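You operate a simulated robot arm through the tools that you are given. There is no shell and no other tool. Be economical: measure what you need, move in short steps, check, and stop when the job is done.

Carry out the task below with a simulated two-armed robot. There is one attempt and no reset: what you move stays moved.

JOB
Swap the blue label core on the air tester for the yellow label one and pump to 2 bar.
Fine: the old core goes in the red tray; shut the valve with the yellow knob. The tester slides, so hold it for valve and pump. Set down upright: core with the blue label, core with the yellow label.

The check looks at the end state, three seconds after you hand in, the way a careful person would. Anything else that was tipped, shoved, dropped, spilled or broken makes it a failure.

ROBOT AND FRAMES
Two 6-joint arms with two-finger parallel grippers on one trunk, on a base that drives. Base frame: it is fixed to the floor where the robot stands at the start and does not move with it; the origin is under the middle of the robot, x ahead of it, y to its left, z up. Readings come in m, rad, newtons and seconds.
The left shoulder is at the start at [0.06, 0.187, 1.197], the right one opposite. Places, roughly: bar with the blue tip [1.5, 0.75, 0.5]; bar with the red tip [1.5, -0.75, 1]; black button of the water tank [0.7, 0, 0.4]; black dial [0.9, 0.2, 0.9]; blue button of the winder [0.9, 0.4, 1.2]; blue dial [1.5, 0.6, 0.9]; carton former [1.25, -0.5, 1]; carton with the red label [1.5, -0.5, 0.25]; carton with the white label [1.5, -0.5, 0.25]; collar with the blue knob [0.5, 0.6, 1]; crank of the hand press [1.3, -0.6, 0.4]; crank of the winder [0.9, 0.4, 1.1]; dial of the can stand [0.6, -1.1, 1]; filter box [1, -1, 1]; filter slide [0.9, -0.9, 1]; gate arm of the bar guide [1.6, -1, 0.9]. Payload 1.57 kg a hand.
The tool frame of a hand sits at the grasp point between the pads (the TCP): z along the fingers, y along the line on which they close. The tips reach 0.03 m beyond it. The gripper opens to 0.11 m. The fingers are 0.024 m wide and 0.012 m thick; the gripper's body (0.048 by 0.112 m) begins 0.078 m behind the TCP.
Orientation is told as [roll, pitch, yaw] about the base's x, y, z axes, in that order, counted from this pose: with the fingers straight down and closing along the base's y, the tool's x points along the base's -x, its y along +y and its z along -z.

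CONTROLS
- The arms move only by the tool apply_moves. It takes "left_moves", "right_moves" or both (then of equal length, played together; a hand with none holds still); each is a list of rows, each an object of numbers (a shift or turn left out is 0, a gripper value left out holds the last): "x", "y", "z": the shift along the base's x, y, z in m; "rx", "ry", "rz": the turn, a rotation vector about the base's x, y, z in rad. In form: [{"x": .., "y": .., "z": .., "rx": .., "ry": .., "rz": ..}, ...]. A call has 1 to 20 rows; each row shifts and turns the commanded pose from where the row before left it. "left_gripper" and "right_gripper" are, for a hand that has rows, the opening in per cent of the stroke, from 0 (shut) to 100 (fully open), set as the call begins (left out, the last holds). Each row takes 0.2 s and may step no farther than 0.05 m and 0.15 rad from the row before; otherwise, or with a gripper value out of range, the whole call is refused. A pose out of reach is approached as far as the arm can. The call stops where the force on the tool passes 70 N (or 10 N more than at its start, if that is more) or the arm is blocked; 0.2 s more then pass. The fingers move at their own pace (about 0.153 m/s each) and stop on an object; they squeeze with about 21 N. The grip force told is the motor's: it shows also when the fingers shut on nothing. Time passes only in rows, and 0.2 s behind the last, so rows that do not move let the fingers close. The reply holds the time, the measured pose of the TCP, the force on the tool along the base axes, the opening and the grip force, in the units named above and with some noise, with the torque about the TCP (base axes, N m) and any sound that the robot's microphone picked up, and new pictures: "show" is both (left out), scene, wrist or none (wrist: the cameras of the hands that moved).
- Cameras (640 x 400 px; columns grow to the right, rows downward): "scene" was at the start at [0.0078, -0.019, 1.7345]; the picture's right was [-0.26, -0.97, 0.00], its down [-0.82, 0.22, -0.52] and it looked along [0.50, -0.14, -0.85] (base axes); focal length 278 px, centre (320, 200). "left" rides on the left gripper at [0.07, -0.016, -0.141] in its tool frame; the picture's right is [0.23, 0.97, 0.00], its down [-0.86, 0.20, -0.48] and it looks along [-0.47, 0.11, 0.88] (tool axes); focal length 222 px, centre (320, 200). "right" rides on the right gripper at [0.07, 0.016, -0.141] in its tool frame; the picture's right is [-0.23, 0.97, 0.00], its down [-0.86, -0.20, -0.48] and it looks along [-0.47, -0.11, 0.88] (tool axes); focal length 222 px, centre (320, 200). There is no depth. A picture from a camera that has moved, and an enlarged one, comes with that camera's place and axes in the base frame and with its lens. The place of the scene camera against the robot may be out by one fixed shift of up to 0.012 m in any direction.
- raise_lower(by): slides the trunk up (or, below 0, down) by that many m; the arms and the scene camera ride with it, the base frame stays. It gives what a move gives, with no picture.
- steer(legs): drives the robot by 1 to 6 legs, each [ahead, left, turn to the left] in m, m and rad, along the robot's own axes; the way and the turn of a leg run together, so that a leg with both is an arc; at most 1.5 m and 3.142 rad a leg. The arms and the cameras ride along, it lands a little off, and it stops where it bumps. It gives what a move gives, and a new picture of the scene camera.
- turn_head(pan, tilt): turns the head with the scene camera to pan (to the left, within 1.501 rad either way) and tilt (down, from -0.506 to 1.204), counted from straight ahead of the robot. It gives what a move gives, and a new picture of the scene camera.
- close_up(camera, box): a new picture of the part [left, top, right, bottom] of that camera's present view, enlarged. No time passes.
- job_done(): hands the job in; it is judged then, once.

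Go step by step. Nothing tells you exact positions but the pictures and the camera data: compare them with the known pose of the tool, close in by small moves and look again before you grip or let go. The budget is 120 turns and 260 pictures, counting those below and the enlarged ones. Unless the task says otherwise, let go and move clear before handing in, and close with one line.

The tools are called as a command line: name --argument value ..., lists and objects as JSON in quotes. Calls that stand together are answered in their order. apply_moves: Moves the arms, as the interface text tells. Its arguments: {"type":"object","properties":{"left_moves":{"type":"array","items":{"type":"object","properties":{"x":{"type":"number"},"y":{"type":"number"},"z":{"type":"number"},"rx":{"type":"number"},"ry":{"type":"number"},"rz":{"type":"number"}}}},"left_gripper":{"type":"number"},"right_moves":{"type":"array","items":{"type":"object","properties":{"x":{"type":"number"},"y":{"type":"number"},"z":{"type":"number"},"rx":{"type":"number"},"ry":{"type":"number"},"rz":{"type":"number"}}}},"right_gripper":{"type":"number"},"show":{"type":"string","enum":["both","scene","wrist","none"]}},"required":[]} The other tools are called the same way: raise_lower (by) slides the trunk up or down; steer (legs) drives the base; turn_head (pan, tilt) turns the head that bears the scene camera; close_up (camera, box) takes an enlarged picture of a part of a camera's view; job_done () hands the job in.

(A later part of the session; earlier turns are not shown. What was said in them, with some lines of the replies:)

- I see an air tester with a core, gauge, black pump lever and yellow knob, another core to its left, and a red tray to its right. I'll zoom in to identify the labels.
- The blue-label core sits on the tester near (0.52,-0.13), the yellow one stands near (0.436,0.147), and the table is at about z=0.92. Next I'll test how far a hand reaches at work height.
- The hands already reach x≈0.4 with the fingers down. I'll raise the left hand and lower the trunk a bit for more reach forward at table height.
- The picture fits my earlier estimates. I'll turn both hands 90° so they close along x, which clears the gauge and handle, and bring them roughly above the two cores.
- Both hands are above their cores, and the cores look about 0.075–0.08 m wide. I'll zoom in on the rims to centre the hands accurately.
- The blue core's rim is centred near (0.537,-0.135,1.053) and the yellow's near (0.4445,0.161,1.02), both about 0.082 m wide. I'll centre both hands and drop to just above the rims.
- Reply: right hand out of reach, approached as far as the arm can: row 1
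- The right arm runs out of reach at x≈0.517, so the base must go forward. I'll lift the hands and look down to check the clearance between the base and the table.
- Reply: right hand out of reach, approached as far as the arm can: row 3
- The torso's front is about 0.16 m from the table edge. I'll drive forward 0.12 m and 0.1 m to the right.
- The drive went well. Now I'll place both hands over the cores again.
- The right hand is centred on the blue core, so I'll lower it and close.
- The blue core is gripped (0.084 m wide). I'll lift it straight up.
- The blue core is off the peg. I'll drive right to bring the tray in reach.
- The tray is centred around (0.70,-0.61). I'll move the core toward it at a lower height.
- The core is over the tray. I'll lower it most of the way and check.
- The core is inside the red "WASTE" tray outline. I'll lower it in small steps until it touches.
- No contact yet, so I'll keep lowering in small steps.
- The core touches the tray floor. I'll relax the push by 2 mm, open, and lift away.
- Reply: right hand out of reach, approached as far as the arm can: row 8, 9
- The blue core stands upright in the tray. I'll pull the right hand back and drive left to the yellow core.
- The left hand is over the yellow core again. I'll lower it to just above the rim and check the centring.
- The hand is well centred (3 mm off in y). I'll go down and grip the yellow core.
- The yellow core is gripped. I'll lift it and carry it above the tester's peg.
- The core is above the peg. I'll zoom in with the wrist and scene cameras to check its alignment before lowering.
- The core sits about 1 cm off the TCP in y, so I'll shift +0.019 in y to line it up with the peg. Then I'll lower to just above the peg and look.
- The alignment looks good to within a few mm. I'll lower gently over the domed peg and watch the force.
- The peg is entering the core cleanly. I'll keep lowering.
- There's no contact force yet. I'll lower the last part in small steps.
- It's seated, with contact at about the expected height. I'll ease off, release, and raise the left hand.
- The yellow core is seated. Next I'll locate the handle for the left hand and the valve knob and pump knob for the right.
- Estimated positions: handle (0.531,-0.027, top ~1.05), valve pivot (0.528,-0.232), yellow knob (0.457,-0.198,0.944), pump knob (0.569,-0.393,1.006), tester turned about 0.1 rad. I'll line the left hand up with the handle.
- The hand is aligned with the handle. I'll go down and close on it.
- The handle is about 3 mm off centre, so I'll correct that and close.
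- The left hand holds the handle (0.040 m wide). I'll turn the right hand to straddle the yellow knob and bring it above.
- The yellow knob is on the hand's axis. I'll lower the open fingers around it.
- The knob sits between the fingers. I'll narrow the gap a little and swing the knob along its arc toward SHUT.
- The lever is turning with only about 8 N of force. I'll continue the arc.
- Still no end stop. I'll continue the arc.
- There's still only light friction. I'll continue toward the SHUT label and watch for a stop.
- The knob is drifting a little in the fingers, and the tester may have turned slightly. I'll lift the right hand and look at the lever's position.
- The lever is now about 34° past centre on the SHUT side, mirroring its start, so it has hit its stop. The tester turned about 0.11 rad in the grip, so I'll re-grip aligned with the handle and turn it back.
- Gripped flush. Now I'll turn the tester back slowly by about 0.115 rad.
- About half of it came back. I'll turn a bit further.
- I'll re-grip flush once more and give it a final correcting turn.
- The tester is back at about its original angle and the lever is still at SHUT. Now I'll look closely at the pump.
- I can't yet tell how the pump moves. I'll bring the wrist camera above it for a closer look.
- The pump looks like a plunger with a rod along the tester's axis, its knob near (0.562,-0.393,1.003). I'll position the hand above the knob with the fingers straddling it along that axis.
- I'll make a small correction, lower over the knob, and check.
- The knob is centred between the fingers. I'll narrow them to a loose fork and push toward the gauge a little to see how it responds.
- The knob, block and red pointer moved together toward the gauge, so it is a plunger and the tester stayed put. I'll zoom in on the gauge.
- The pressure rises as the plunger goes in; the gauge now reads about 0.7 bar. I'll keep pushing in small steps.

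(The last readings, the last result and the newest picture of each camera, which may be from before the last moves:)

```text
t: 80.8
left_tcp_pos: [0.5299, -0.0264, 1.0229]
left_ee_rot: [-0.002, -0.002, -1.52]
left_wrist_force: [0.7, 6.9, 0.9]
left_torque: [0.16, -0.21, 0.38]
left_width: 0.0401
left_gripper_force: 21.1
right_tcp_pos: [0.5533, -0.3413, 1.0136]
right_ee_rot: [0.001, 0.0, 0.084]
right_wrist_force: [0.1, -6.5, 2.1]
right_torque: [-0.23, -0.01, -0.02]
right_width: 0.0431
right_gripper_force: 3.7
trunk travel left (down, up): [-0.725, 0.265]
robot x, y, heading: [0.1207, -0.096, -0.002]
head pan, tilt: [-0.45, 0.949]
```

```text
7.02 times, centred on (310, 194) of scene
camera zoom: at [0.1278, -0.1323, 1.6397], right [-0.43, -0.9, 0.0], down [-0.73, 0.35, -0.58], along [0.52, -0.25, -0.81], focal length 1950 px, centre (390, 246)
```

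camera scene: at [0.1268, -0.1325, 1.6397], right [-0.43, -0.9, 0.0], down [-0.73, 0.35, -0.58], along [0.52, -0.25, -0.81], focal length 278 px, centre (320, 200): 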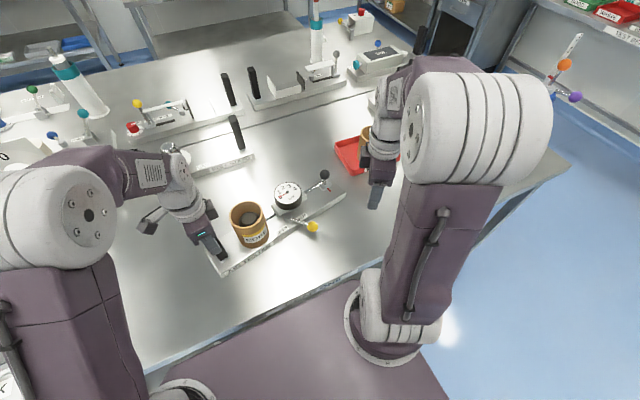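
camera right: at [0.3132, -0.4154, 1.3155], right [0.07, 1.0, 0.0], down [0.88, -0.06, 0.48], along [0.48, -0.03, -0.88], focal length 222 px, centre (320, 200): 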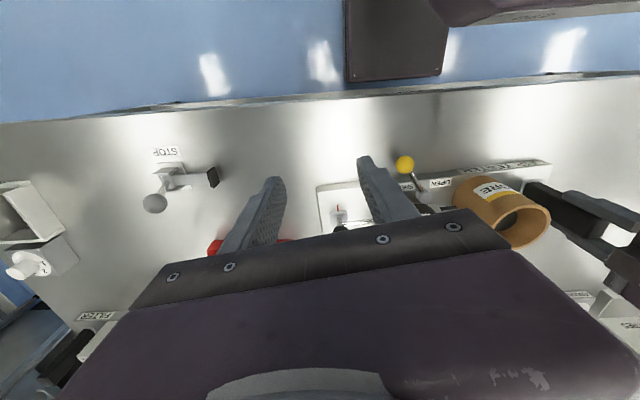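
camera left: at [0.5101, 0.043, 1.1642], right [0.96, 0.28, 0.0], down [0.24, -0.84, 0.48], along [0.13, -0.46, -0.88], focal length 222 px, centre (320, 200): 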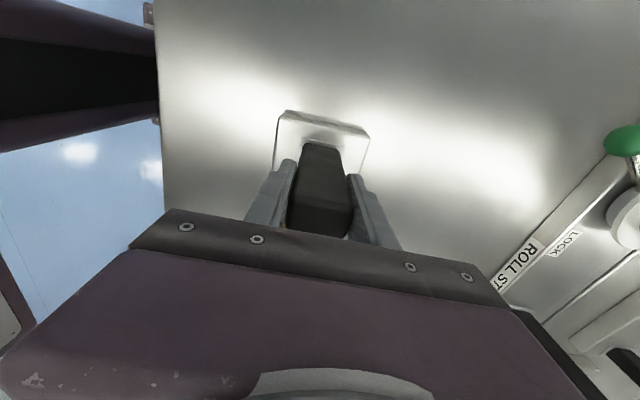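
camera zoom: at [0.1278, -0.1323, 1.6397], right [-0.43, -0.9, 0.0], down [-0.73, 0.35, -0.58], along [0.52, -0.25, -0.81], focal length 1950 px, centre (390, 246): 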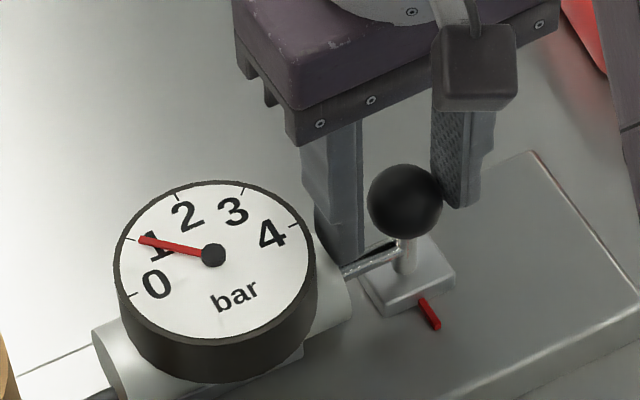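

It reads about 1.0 bar, but the leading finger is nearing the gauge. I'll close on the knob to gain clearance, then push a bit more.

apply_moves --right_moves '[{}, {}, {}]' --right_gripper 0 --show "none"

close_up --camera "scene" --box '[270, 165, 350, 222]'

close_up --camera "right" --box '[240, 60, 440, 230]'

```text
t: 81.6
left_tcp_pos: [0.5289, -0.0272, 1.0227]
left_ee_rot: [0.0, -0.002, -1.52]
left_wrist_force: [0.0, -1.5, 0.9]
left_torque: [0.34, -0.06, 0.28]
left_width: 0.0401
left_gripper_force: 21.5
right_tcp_pos: [0.5552, -0.3413, 1.012]
right_ee_rot: [0.001, 0.0, 0.084]
right_wrist_force: [-0.5, 4.6, 1.2]
right_torque: [0.12, 0.0, 0.01]
right_width: 0.0316
right_gripper_force: 21.0
trunk travel left (down, up): [-0.725, 0.265]
robot x, y, heading: [0.1222, -0.1039, 0.004]
head pan, tilt: [-0.45, 0.949]
```

```text
7.02 times, centred on (310, 194) of scene
camera zoom: at [0.1279, -0.1321, 1.6397], right [-0.43, -0.9, 0.0], down [-0.73, 0.35, -0.58], along [0.52, -0.25, -0.81], focal length 1950 px, centre (390, 246)
```

zoom: 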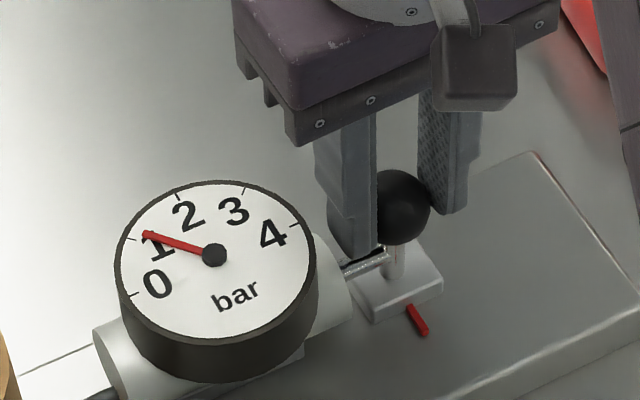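

```text
2.35 times, centred on (340, 145) of right
camera zoom: at [0.4838, -0.3295, 1.1537], right [0.15, 0.99, 0.0], down [0.87, -0.13, 0.48], along [0.47, -0.07, -0.88], focal length 523 px, centre (273, 329)
```

zoom: 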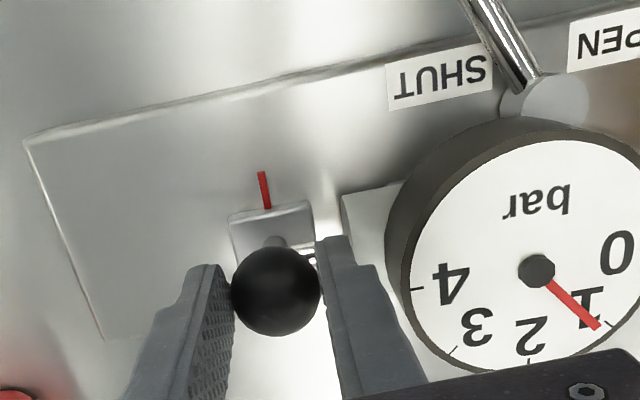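

The grip is good and it reads about 1.1 bar. Now I'll pull the plunger back for a second stroke and check that the pressure holds.

apply_moves --right_moves '[{"x": 0.0008, "y": -0.01}, {"x": 0.0008, "y": -0.01}, {"x": 0.0008, "y": -0.01}, {"x": 0.0008, "y": -0.01}, {"x": 0.0008, "y": -0.008}, {}]' --show "none"

close_up --camera "scene" --box '[220, 130, 400, 270]'

```text
t: 83.0
left_tcp_pos: [0.5298, -0.0267, 1.0226]
left_ee_rot: [-0.001, -0.002, -1.519]
left_wrist_force: [2.5, -8.4, -0.1]
left_torque: [-0.32, -0.1, 0.79]
left_width: 0.0399
left_gripper_force: 21.1
right_tcp_pos: [0.5579, -0.391, 1.0129]
right_ee_rot: [0.0, -0.001, 0.082]
right_wrist_force: [-3.4, 5.0, 9.5]
right_torque: [0.18, 0.4, 0.07]
right_width: 0.031
right_gripper_force: 20.8
trunk travel left (down, up): [-0.725, 0.265]
robot x, y, heading: [0.1175, -0.1014, 0.005]
head pan, tilt: [-0.45, 0.949]
```

```text
2.86 times, centred on (310, 200) of scene
camera zoom: at [0.1271, -0.1325, 1.6398], right [-0.43, -0.9, 0.0], down [-0.73, 0.35, -0.58], along [0.52, -0.25, -0.81], focal length 794 px, centre (349, 200)
```

zoom: 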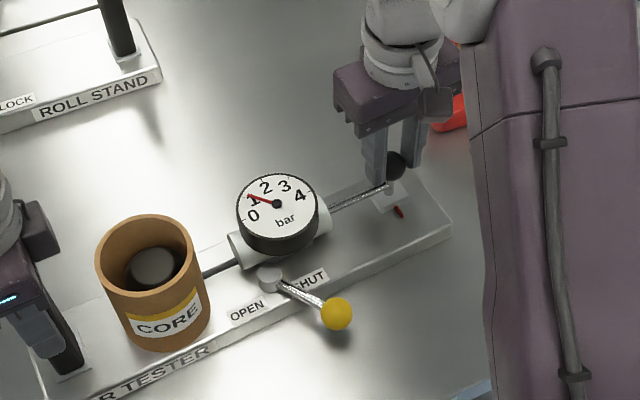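

The pressure holds on the return stroke. Second stroke in, stopping short to read the gauge.

apply_moves --right_moves '[{"x": -0.0008, "y": 0.008}, {"x": -0.0008, "y": 0.008}, {"x": -0.0008, "y": 0.008}, {"x": -0.0006, "y": 0.006}, {}]' --show "none"

close_up --camera "scene" --box '[270, 165, 350, 222]'

close_up --camera "scene" --box '[276, 182, 316, 216]'

```text
t: 84.2
left_tcp_pos: [0.529, -0.0254, 1.0233]
left_ee_rot: [-0.001, -0.002, -1.52]
left_wrist_force: [-0.3, 9.6, 0.4]
left_torque: [0.66, -0.17, 0.25]
left_width: 0.04
left_gripper_force: 21.4
right_tcp_pos: [0.5552, -0.3579, 1.0116]
right_ee_rot: [0.0, 0.0, 0.082]
right_wrist_force: [1.9, -5.9, 0.2]
right_torque: [-0.13, -0.38, -0.1]
right_width: 0.0312
right_gripper_force: 21.5
trunk travel left (down, up): [-0.725, 0.265]
robot x, y, heading: [0.1191, -0.0973, 0.0]
head pan, tilt: [-0.45, 0.949]
```

```text
7.02 times, centred on (310, 194) of scene
camera zoom: at [0.1275, -0.1319, 1.6397], right [-0.43, -0.9, 0.0], down [-0.73, 0.35, -0.58], along [0.52, -0.25, -0.81], focal length 1950 px, centre (390, 246)
```

zoom: 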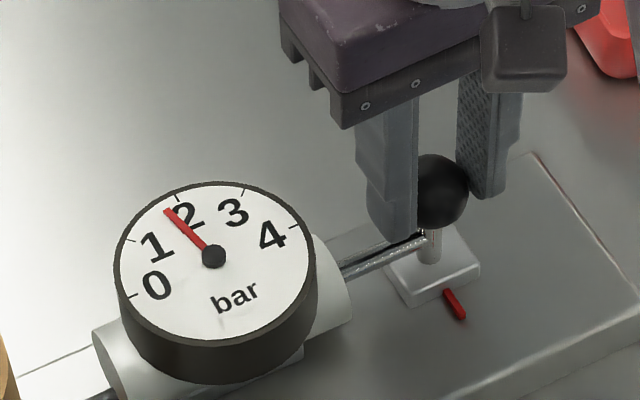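

```text
11.76 times, centred on (296, 199) of scene
camera zoom: at [0.1275, -0.1319, 1.6397], right [-0.43, -0.9, 0.0], down [-0.73, 0.35, -0.58], along [0.52, -0.25, -0.81], focal length 3270 px, centre (602, 212)
```

zoom: 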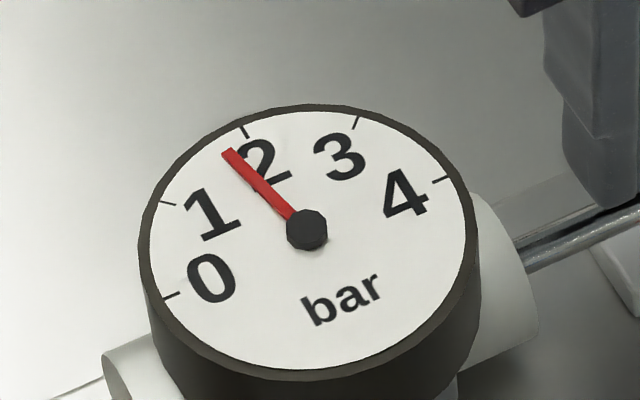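

It reads about 1.75 bar. I'll push about 9 mm more and read again.

apply_moves --right_moves '[{"x": -0.0004, "y": 0.005}, {"x": -0.0004, "y": 0.004}, {}, {}]' --show "none"

close_up --camera "scene" --box '[276, 182, 316, 216]'

```text
t: 85.2
left_tcp_pos: [0.5289, -0.027, 1.024]
left_ee_rot: [0.0, -0.001, -1.519]
left_wrist_force: [-3.0, 5.0, 3.1]
left_torque: [0.24, -0.22, -0.4]
left_width: 0.0398
left_gripper_force: 21.0
right_tcp_pos: [0.5536, -0.3492, 1.0113]
right_ee_rot: [0.0, 0.002, 0.085]
right_wrist_force: [2.3, -3.4, 0.5]
right_torque: [-0.1, -0.07, -0.02]
right_width: 0.0314
right_gripper_force: 21.5
trunk travel left (down, up): [-0.725, 0.265]
robot x, y, heading: [0.117, -0.0987, 0.002]
head pan, tilt: [-0.45, 0.949]
```

```text
11.76 times, centred on (296, 199) of scene
camera zoom: at [0.1277, -0.1328, 1.6397], right [-0.43, -0.9, 0.0], down [-0.73, 0.35, -0.58], along [0.52, -0.25, -0.81], focal length 3270 px, centre (602, 212)
```

zoom: 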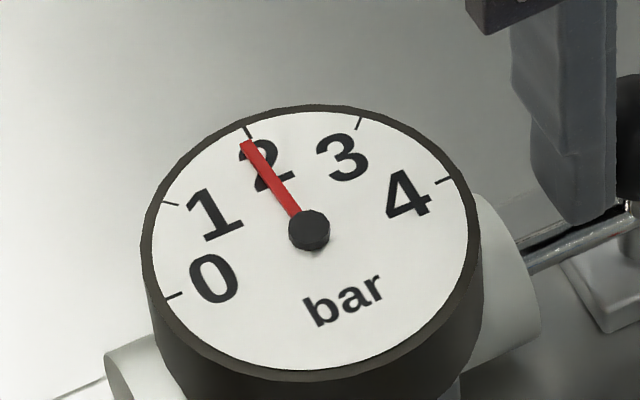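

It's a bit under 2. I'll read the gauge from the wrist camera too, since it looks from a different angle.

close_up --camera "right" --box '[370, 100, 530, 220]'

```text
3.33 times, centred on (450, 160) of right
camera zoom: at [0.4829, -0.3389, 1.1537], right [0.15, 0.99, 0.0], down [0.87, -0.13, 0.48], along [0.47, -0.07, -0.88], focal length 740 px, centre (-113, 333)
```

zoom: 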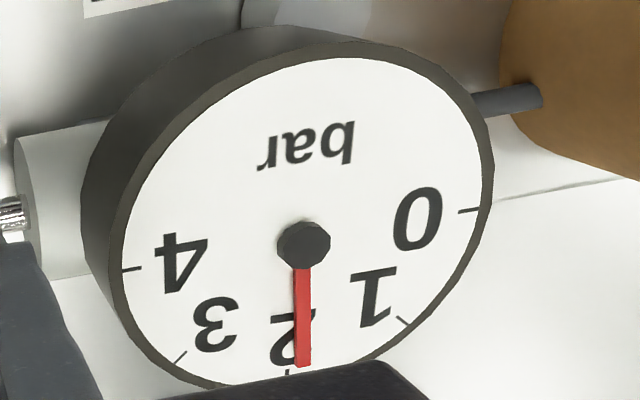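

Both views read about 1.9 bar. I'll push 4–5 mm more.

apply_moves --right_moves '[{"x": -0.0002, "y": 0.0025}, {"x": -0.0002, "y": 0.002}, {}, {}]' --show "none"

close_up --camera "scene" --box '[276, 182, 316, 216]'

close_up --camera "right" --box '[370, 100, 530, 220]'

```text
t: 86.2
left_tcp_pos: [0.5285, -0.027, 1.0231]
left_ee_rot: [0.0, -0.001, -1.519]
left_wrist_force: [2.7, 2.0, 1.2]
left_torque: [0.67, -0.23, 0.51]
left_width: 0.0398
left_gripper_force: 20.6
right_tcp_pos: [0.5538, -0.345, 1.0115]
right_ee_rot: [0.001, -0.001, 0.083]
right_wrist_force: [-2.7, -4.3, 3.9]
right_torque: [-0.11, 0.2, 0.05]
right_width: 0.031
right_gripper_force: 21.6
trunk travel left (down, up): [-0.725, 0.265]
robot x, y, heading: [0.1229, -0.098, 0.001]
head pan, tilt: [-0.45, 0.949]
```

```text
11.76 times, centred on (296, 199) of scene
camera zoom: at [0.1274, -0.1328, 1.6397], right [-0.43, -0.9, 0.0], down [-0.73, 0.35, -0.58], along [0.52, -0.25, -0.81], focal length 3270 px, centre (602, 212)
```

zoom: 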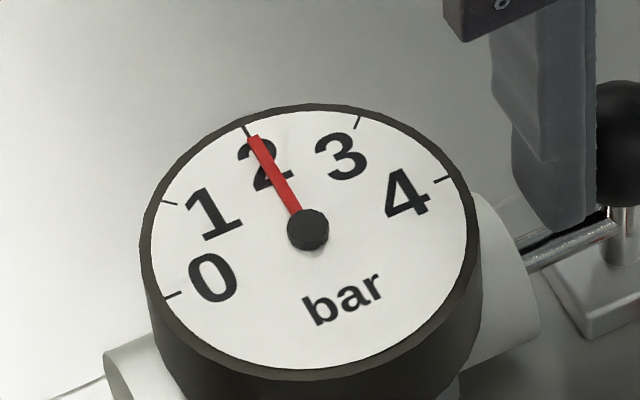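

```text
3.33 times, centred on (450, 160) of right
camera zoom: at [0.483, -0.3339, 1.1536], right [0.15, 0.99, 0.0], down [0.87, -0.13, 0.48], along [0.47, -0.07, -0.88], focal length 740 px, centre (-113, 333)
```

zoom: 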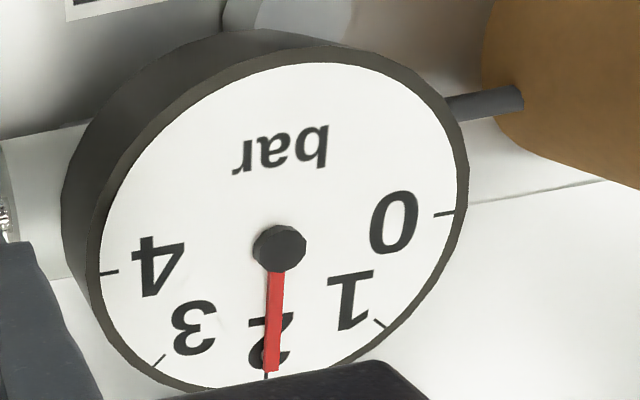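

Both views now show 2.0 bar. I'll open the fingers just slightly, since the gauge is near, and lift the right hand straight up.

apply_moves --right_moves '[{}, {}, {"z": 0.02}, {"z": 0.03}, {"z": 0.04}, {"z": 0.04}, {"z": 0.04}, {}]' --right_gripper 38 --show "none"

close_up --camera "scene" --box '[276, 182, 316, 216]'

close_up --camera "scene" --box '[180, 130, 400, 290]'

```text
t: 88.0
left_tcp_pos: [0.5292, -0.0256, 1.0225]
left_ee_rot: [-0.003, -0.001, -1.52]
left_wrist_force: [0.0, -1.1, -0.2]
left_torque: [-0.56, -0.47, 0.03]
left_width: 0.04
left_gripper_force: 20.8
right_tcp_pos: [0.5534, -0.3478, 1.1834]
right_ee_rot: [0.001, 0.0, 0.082]
right_wrist_force: [0.8, 0.5, -0.7]
right_torque: [0.03, 0.0, 0.0]
right_width: 0.0416
right_gripper_force: 0.1
trunk travel left (down, up): [-0.725, 0.265]
robot x, y, heading: [0.1234, -0.097, 0.001]
head pan, tilt: [-0.45, 0.949]
```

```text
11.76 times, centred on (296, 199) of scene
camera zoom: at [0.1279, -0.1327, 1.6397], right [-0.43, -0.9, 0.0], down [-0.73, 0.35, -0.58], along [0.52, -0.25, -0.81], focal length 3270 px, centre (602, 212)
```

zoom: 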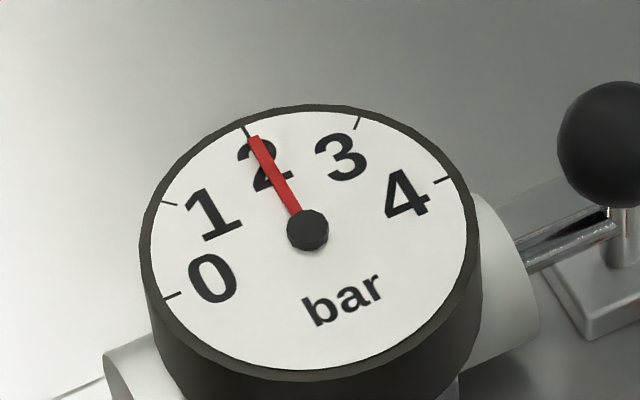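

```text
2.50 times, centred on (290, 210) of scene
camera zoom: at [0.1279, -0.1327, 1.6397], right [-0.43, -0.9, 0.0], down [-0.73, 0.35, -0.58], along [0.52, -0.25, -0.81], focal length 695 px, centre (395, 175)
```

zoom: 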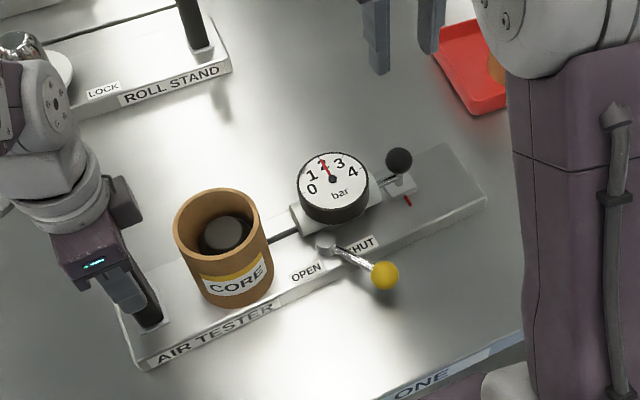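

It holds at 2 bar. Now I'll release the handle with the left hand and lift clear.

apply_moves --left_moves '[{}, {}, {"z": 0.02}, {"z": 0.03}, {"z": 0.04}, {"z": 0.04}, {"z": 0.04}, {"y": 0.04}, {"y": 0.04}, {"y": 0.04}]' --right_moves '[{}, {}, {}, {}, {}, {"x": -0.03, "y": -0.03}, {"x": -0.03, "y": -0.03}, {"x": -0.03, "y": -0.03}, {}, {}]' --left_gripper 60

close_up --camera "scene" --box '[180, 100, 420, 290]'

close_up --camera "scene" --box '[276, 182, 316, 216]'

```text
t: 90.2
left_tcp_pos: [0.5329, 0.0931, 1.1934]
left_ee_rot: [-0.001, -0.001, -1.52]
left_wrist_force: [0.0, -0.5, 0.6]
left_torque: [-0.03, -0.01, -0.03]
left_width: 0.0659
left_gripper_force: 0.2
right_tcp_pos: [0.4623, -0.4346, 1.1837]
right_ee_rot: [-0.001, 0.0, 0.084]
right_wrist_force: [-0.9, -0.7, 0.4]
right_torque: [0.0, -0.01, 0.01]
right_width: 0.0422
right_gripper_force: 0.1
trunk travel left (down, up): [-0.725, 0.265]
robot x, y, heading: [0.1219, -0.0999, 0.004]
head pan, tilt: [-0.45, 0.949]
camera scene: at [0.1272, -0.1315, 1.6397], right [-0.43, -0.9, 0.0], down [-0.73, 0.35, -0.58], along [0.52, -0.25, -0.81], focal length 278 px, centre (320, 200)
camera right: at [0.3921, -0.4226, 1.3242], right [0.15, 0.99, 0.0], down [0.87, -0.13, 0.48], along [0.47, -0.07, -0.88], focal length 222 px, centre (320, 200)
camera left: at [0.5119, 0.1636, 1.335], right [0.96, 0.28, 0.0], down [0.24, -0.84, 0.48], along [0.13, -0.46, -0.88], focal length 222 px, centre (320, 200)
```

scene: 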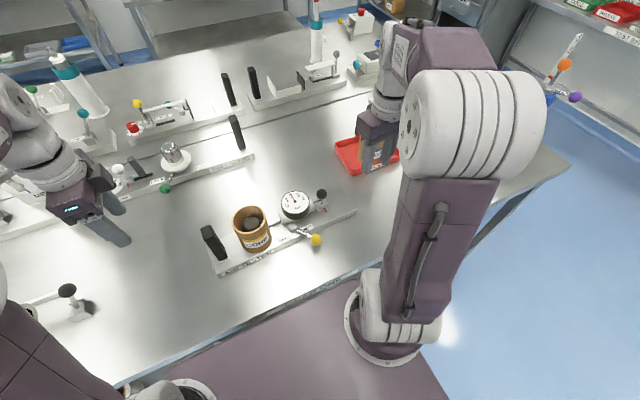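
right: 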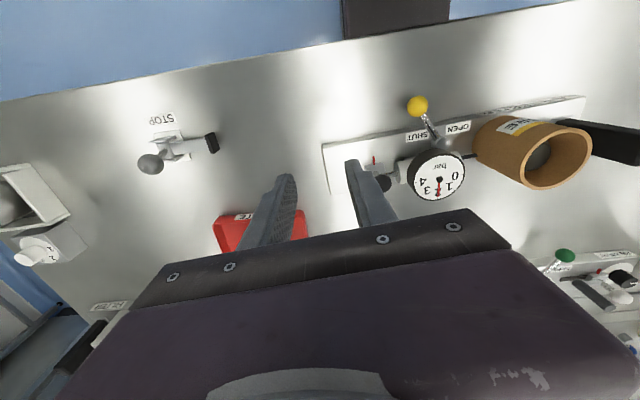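
left: 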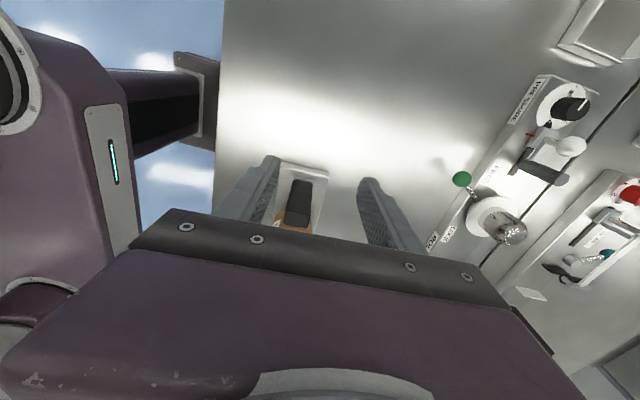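

```text
2.11 times, centred on (300, 195) of scene
camera zoom: at [0.1272, -0.1315, 1.6397], right [-0.43, -0.9, 0.0], down [-0.73, 0.35, -0.58], along [0.52, -0.25, -0.81], focal length 585 px, centre (362, 210)
```

zoom: 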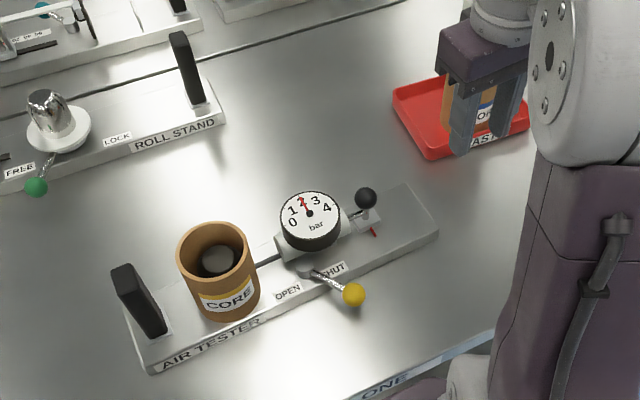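

```text
11.76 times, centred on (296, 199) of scene
camera zoom: at [0.1272, -0.1315, 1.6397], right [-0.43, -0.9, 0.0], down [-0.73, 0.35, -0.58], along [0.52, -0.25, -0.81], focal length 3270 px, centre (602, 212)
```

zoom: 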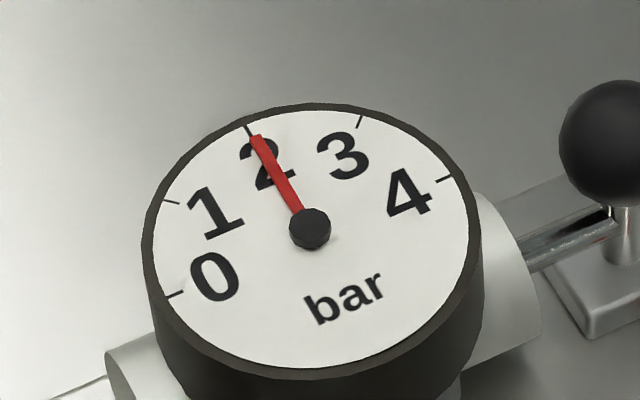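

The gauge holds at 2 bar with the valve shut, the yellow-label core is seated on the tester, the blue-label core stands in the red tray, and both hands are clear. I'm handing in.

job_done

```text
The job is handed in.
```

The yellow-label core is on the air tester, the valve is shut and the gauge holds at 2 bar. The blue-label core stands upright in the red tray. The tester turned slightly in my grip while I shut the valve, so I turned it back to about its original angle.
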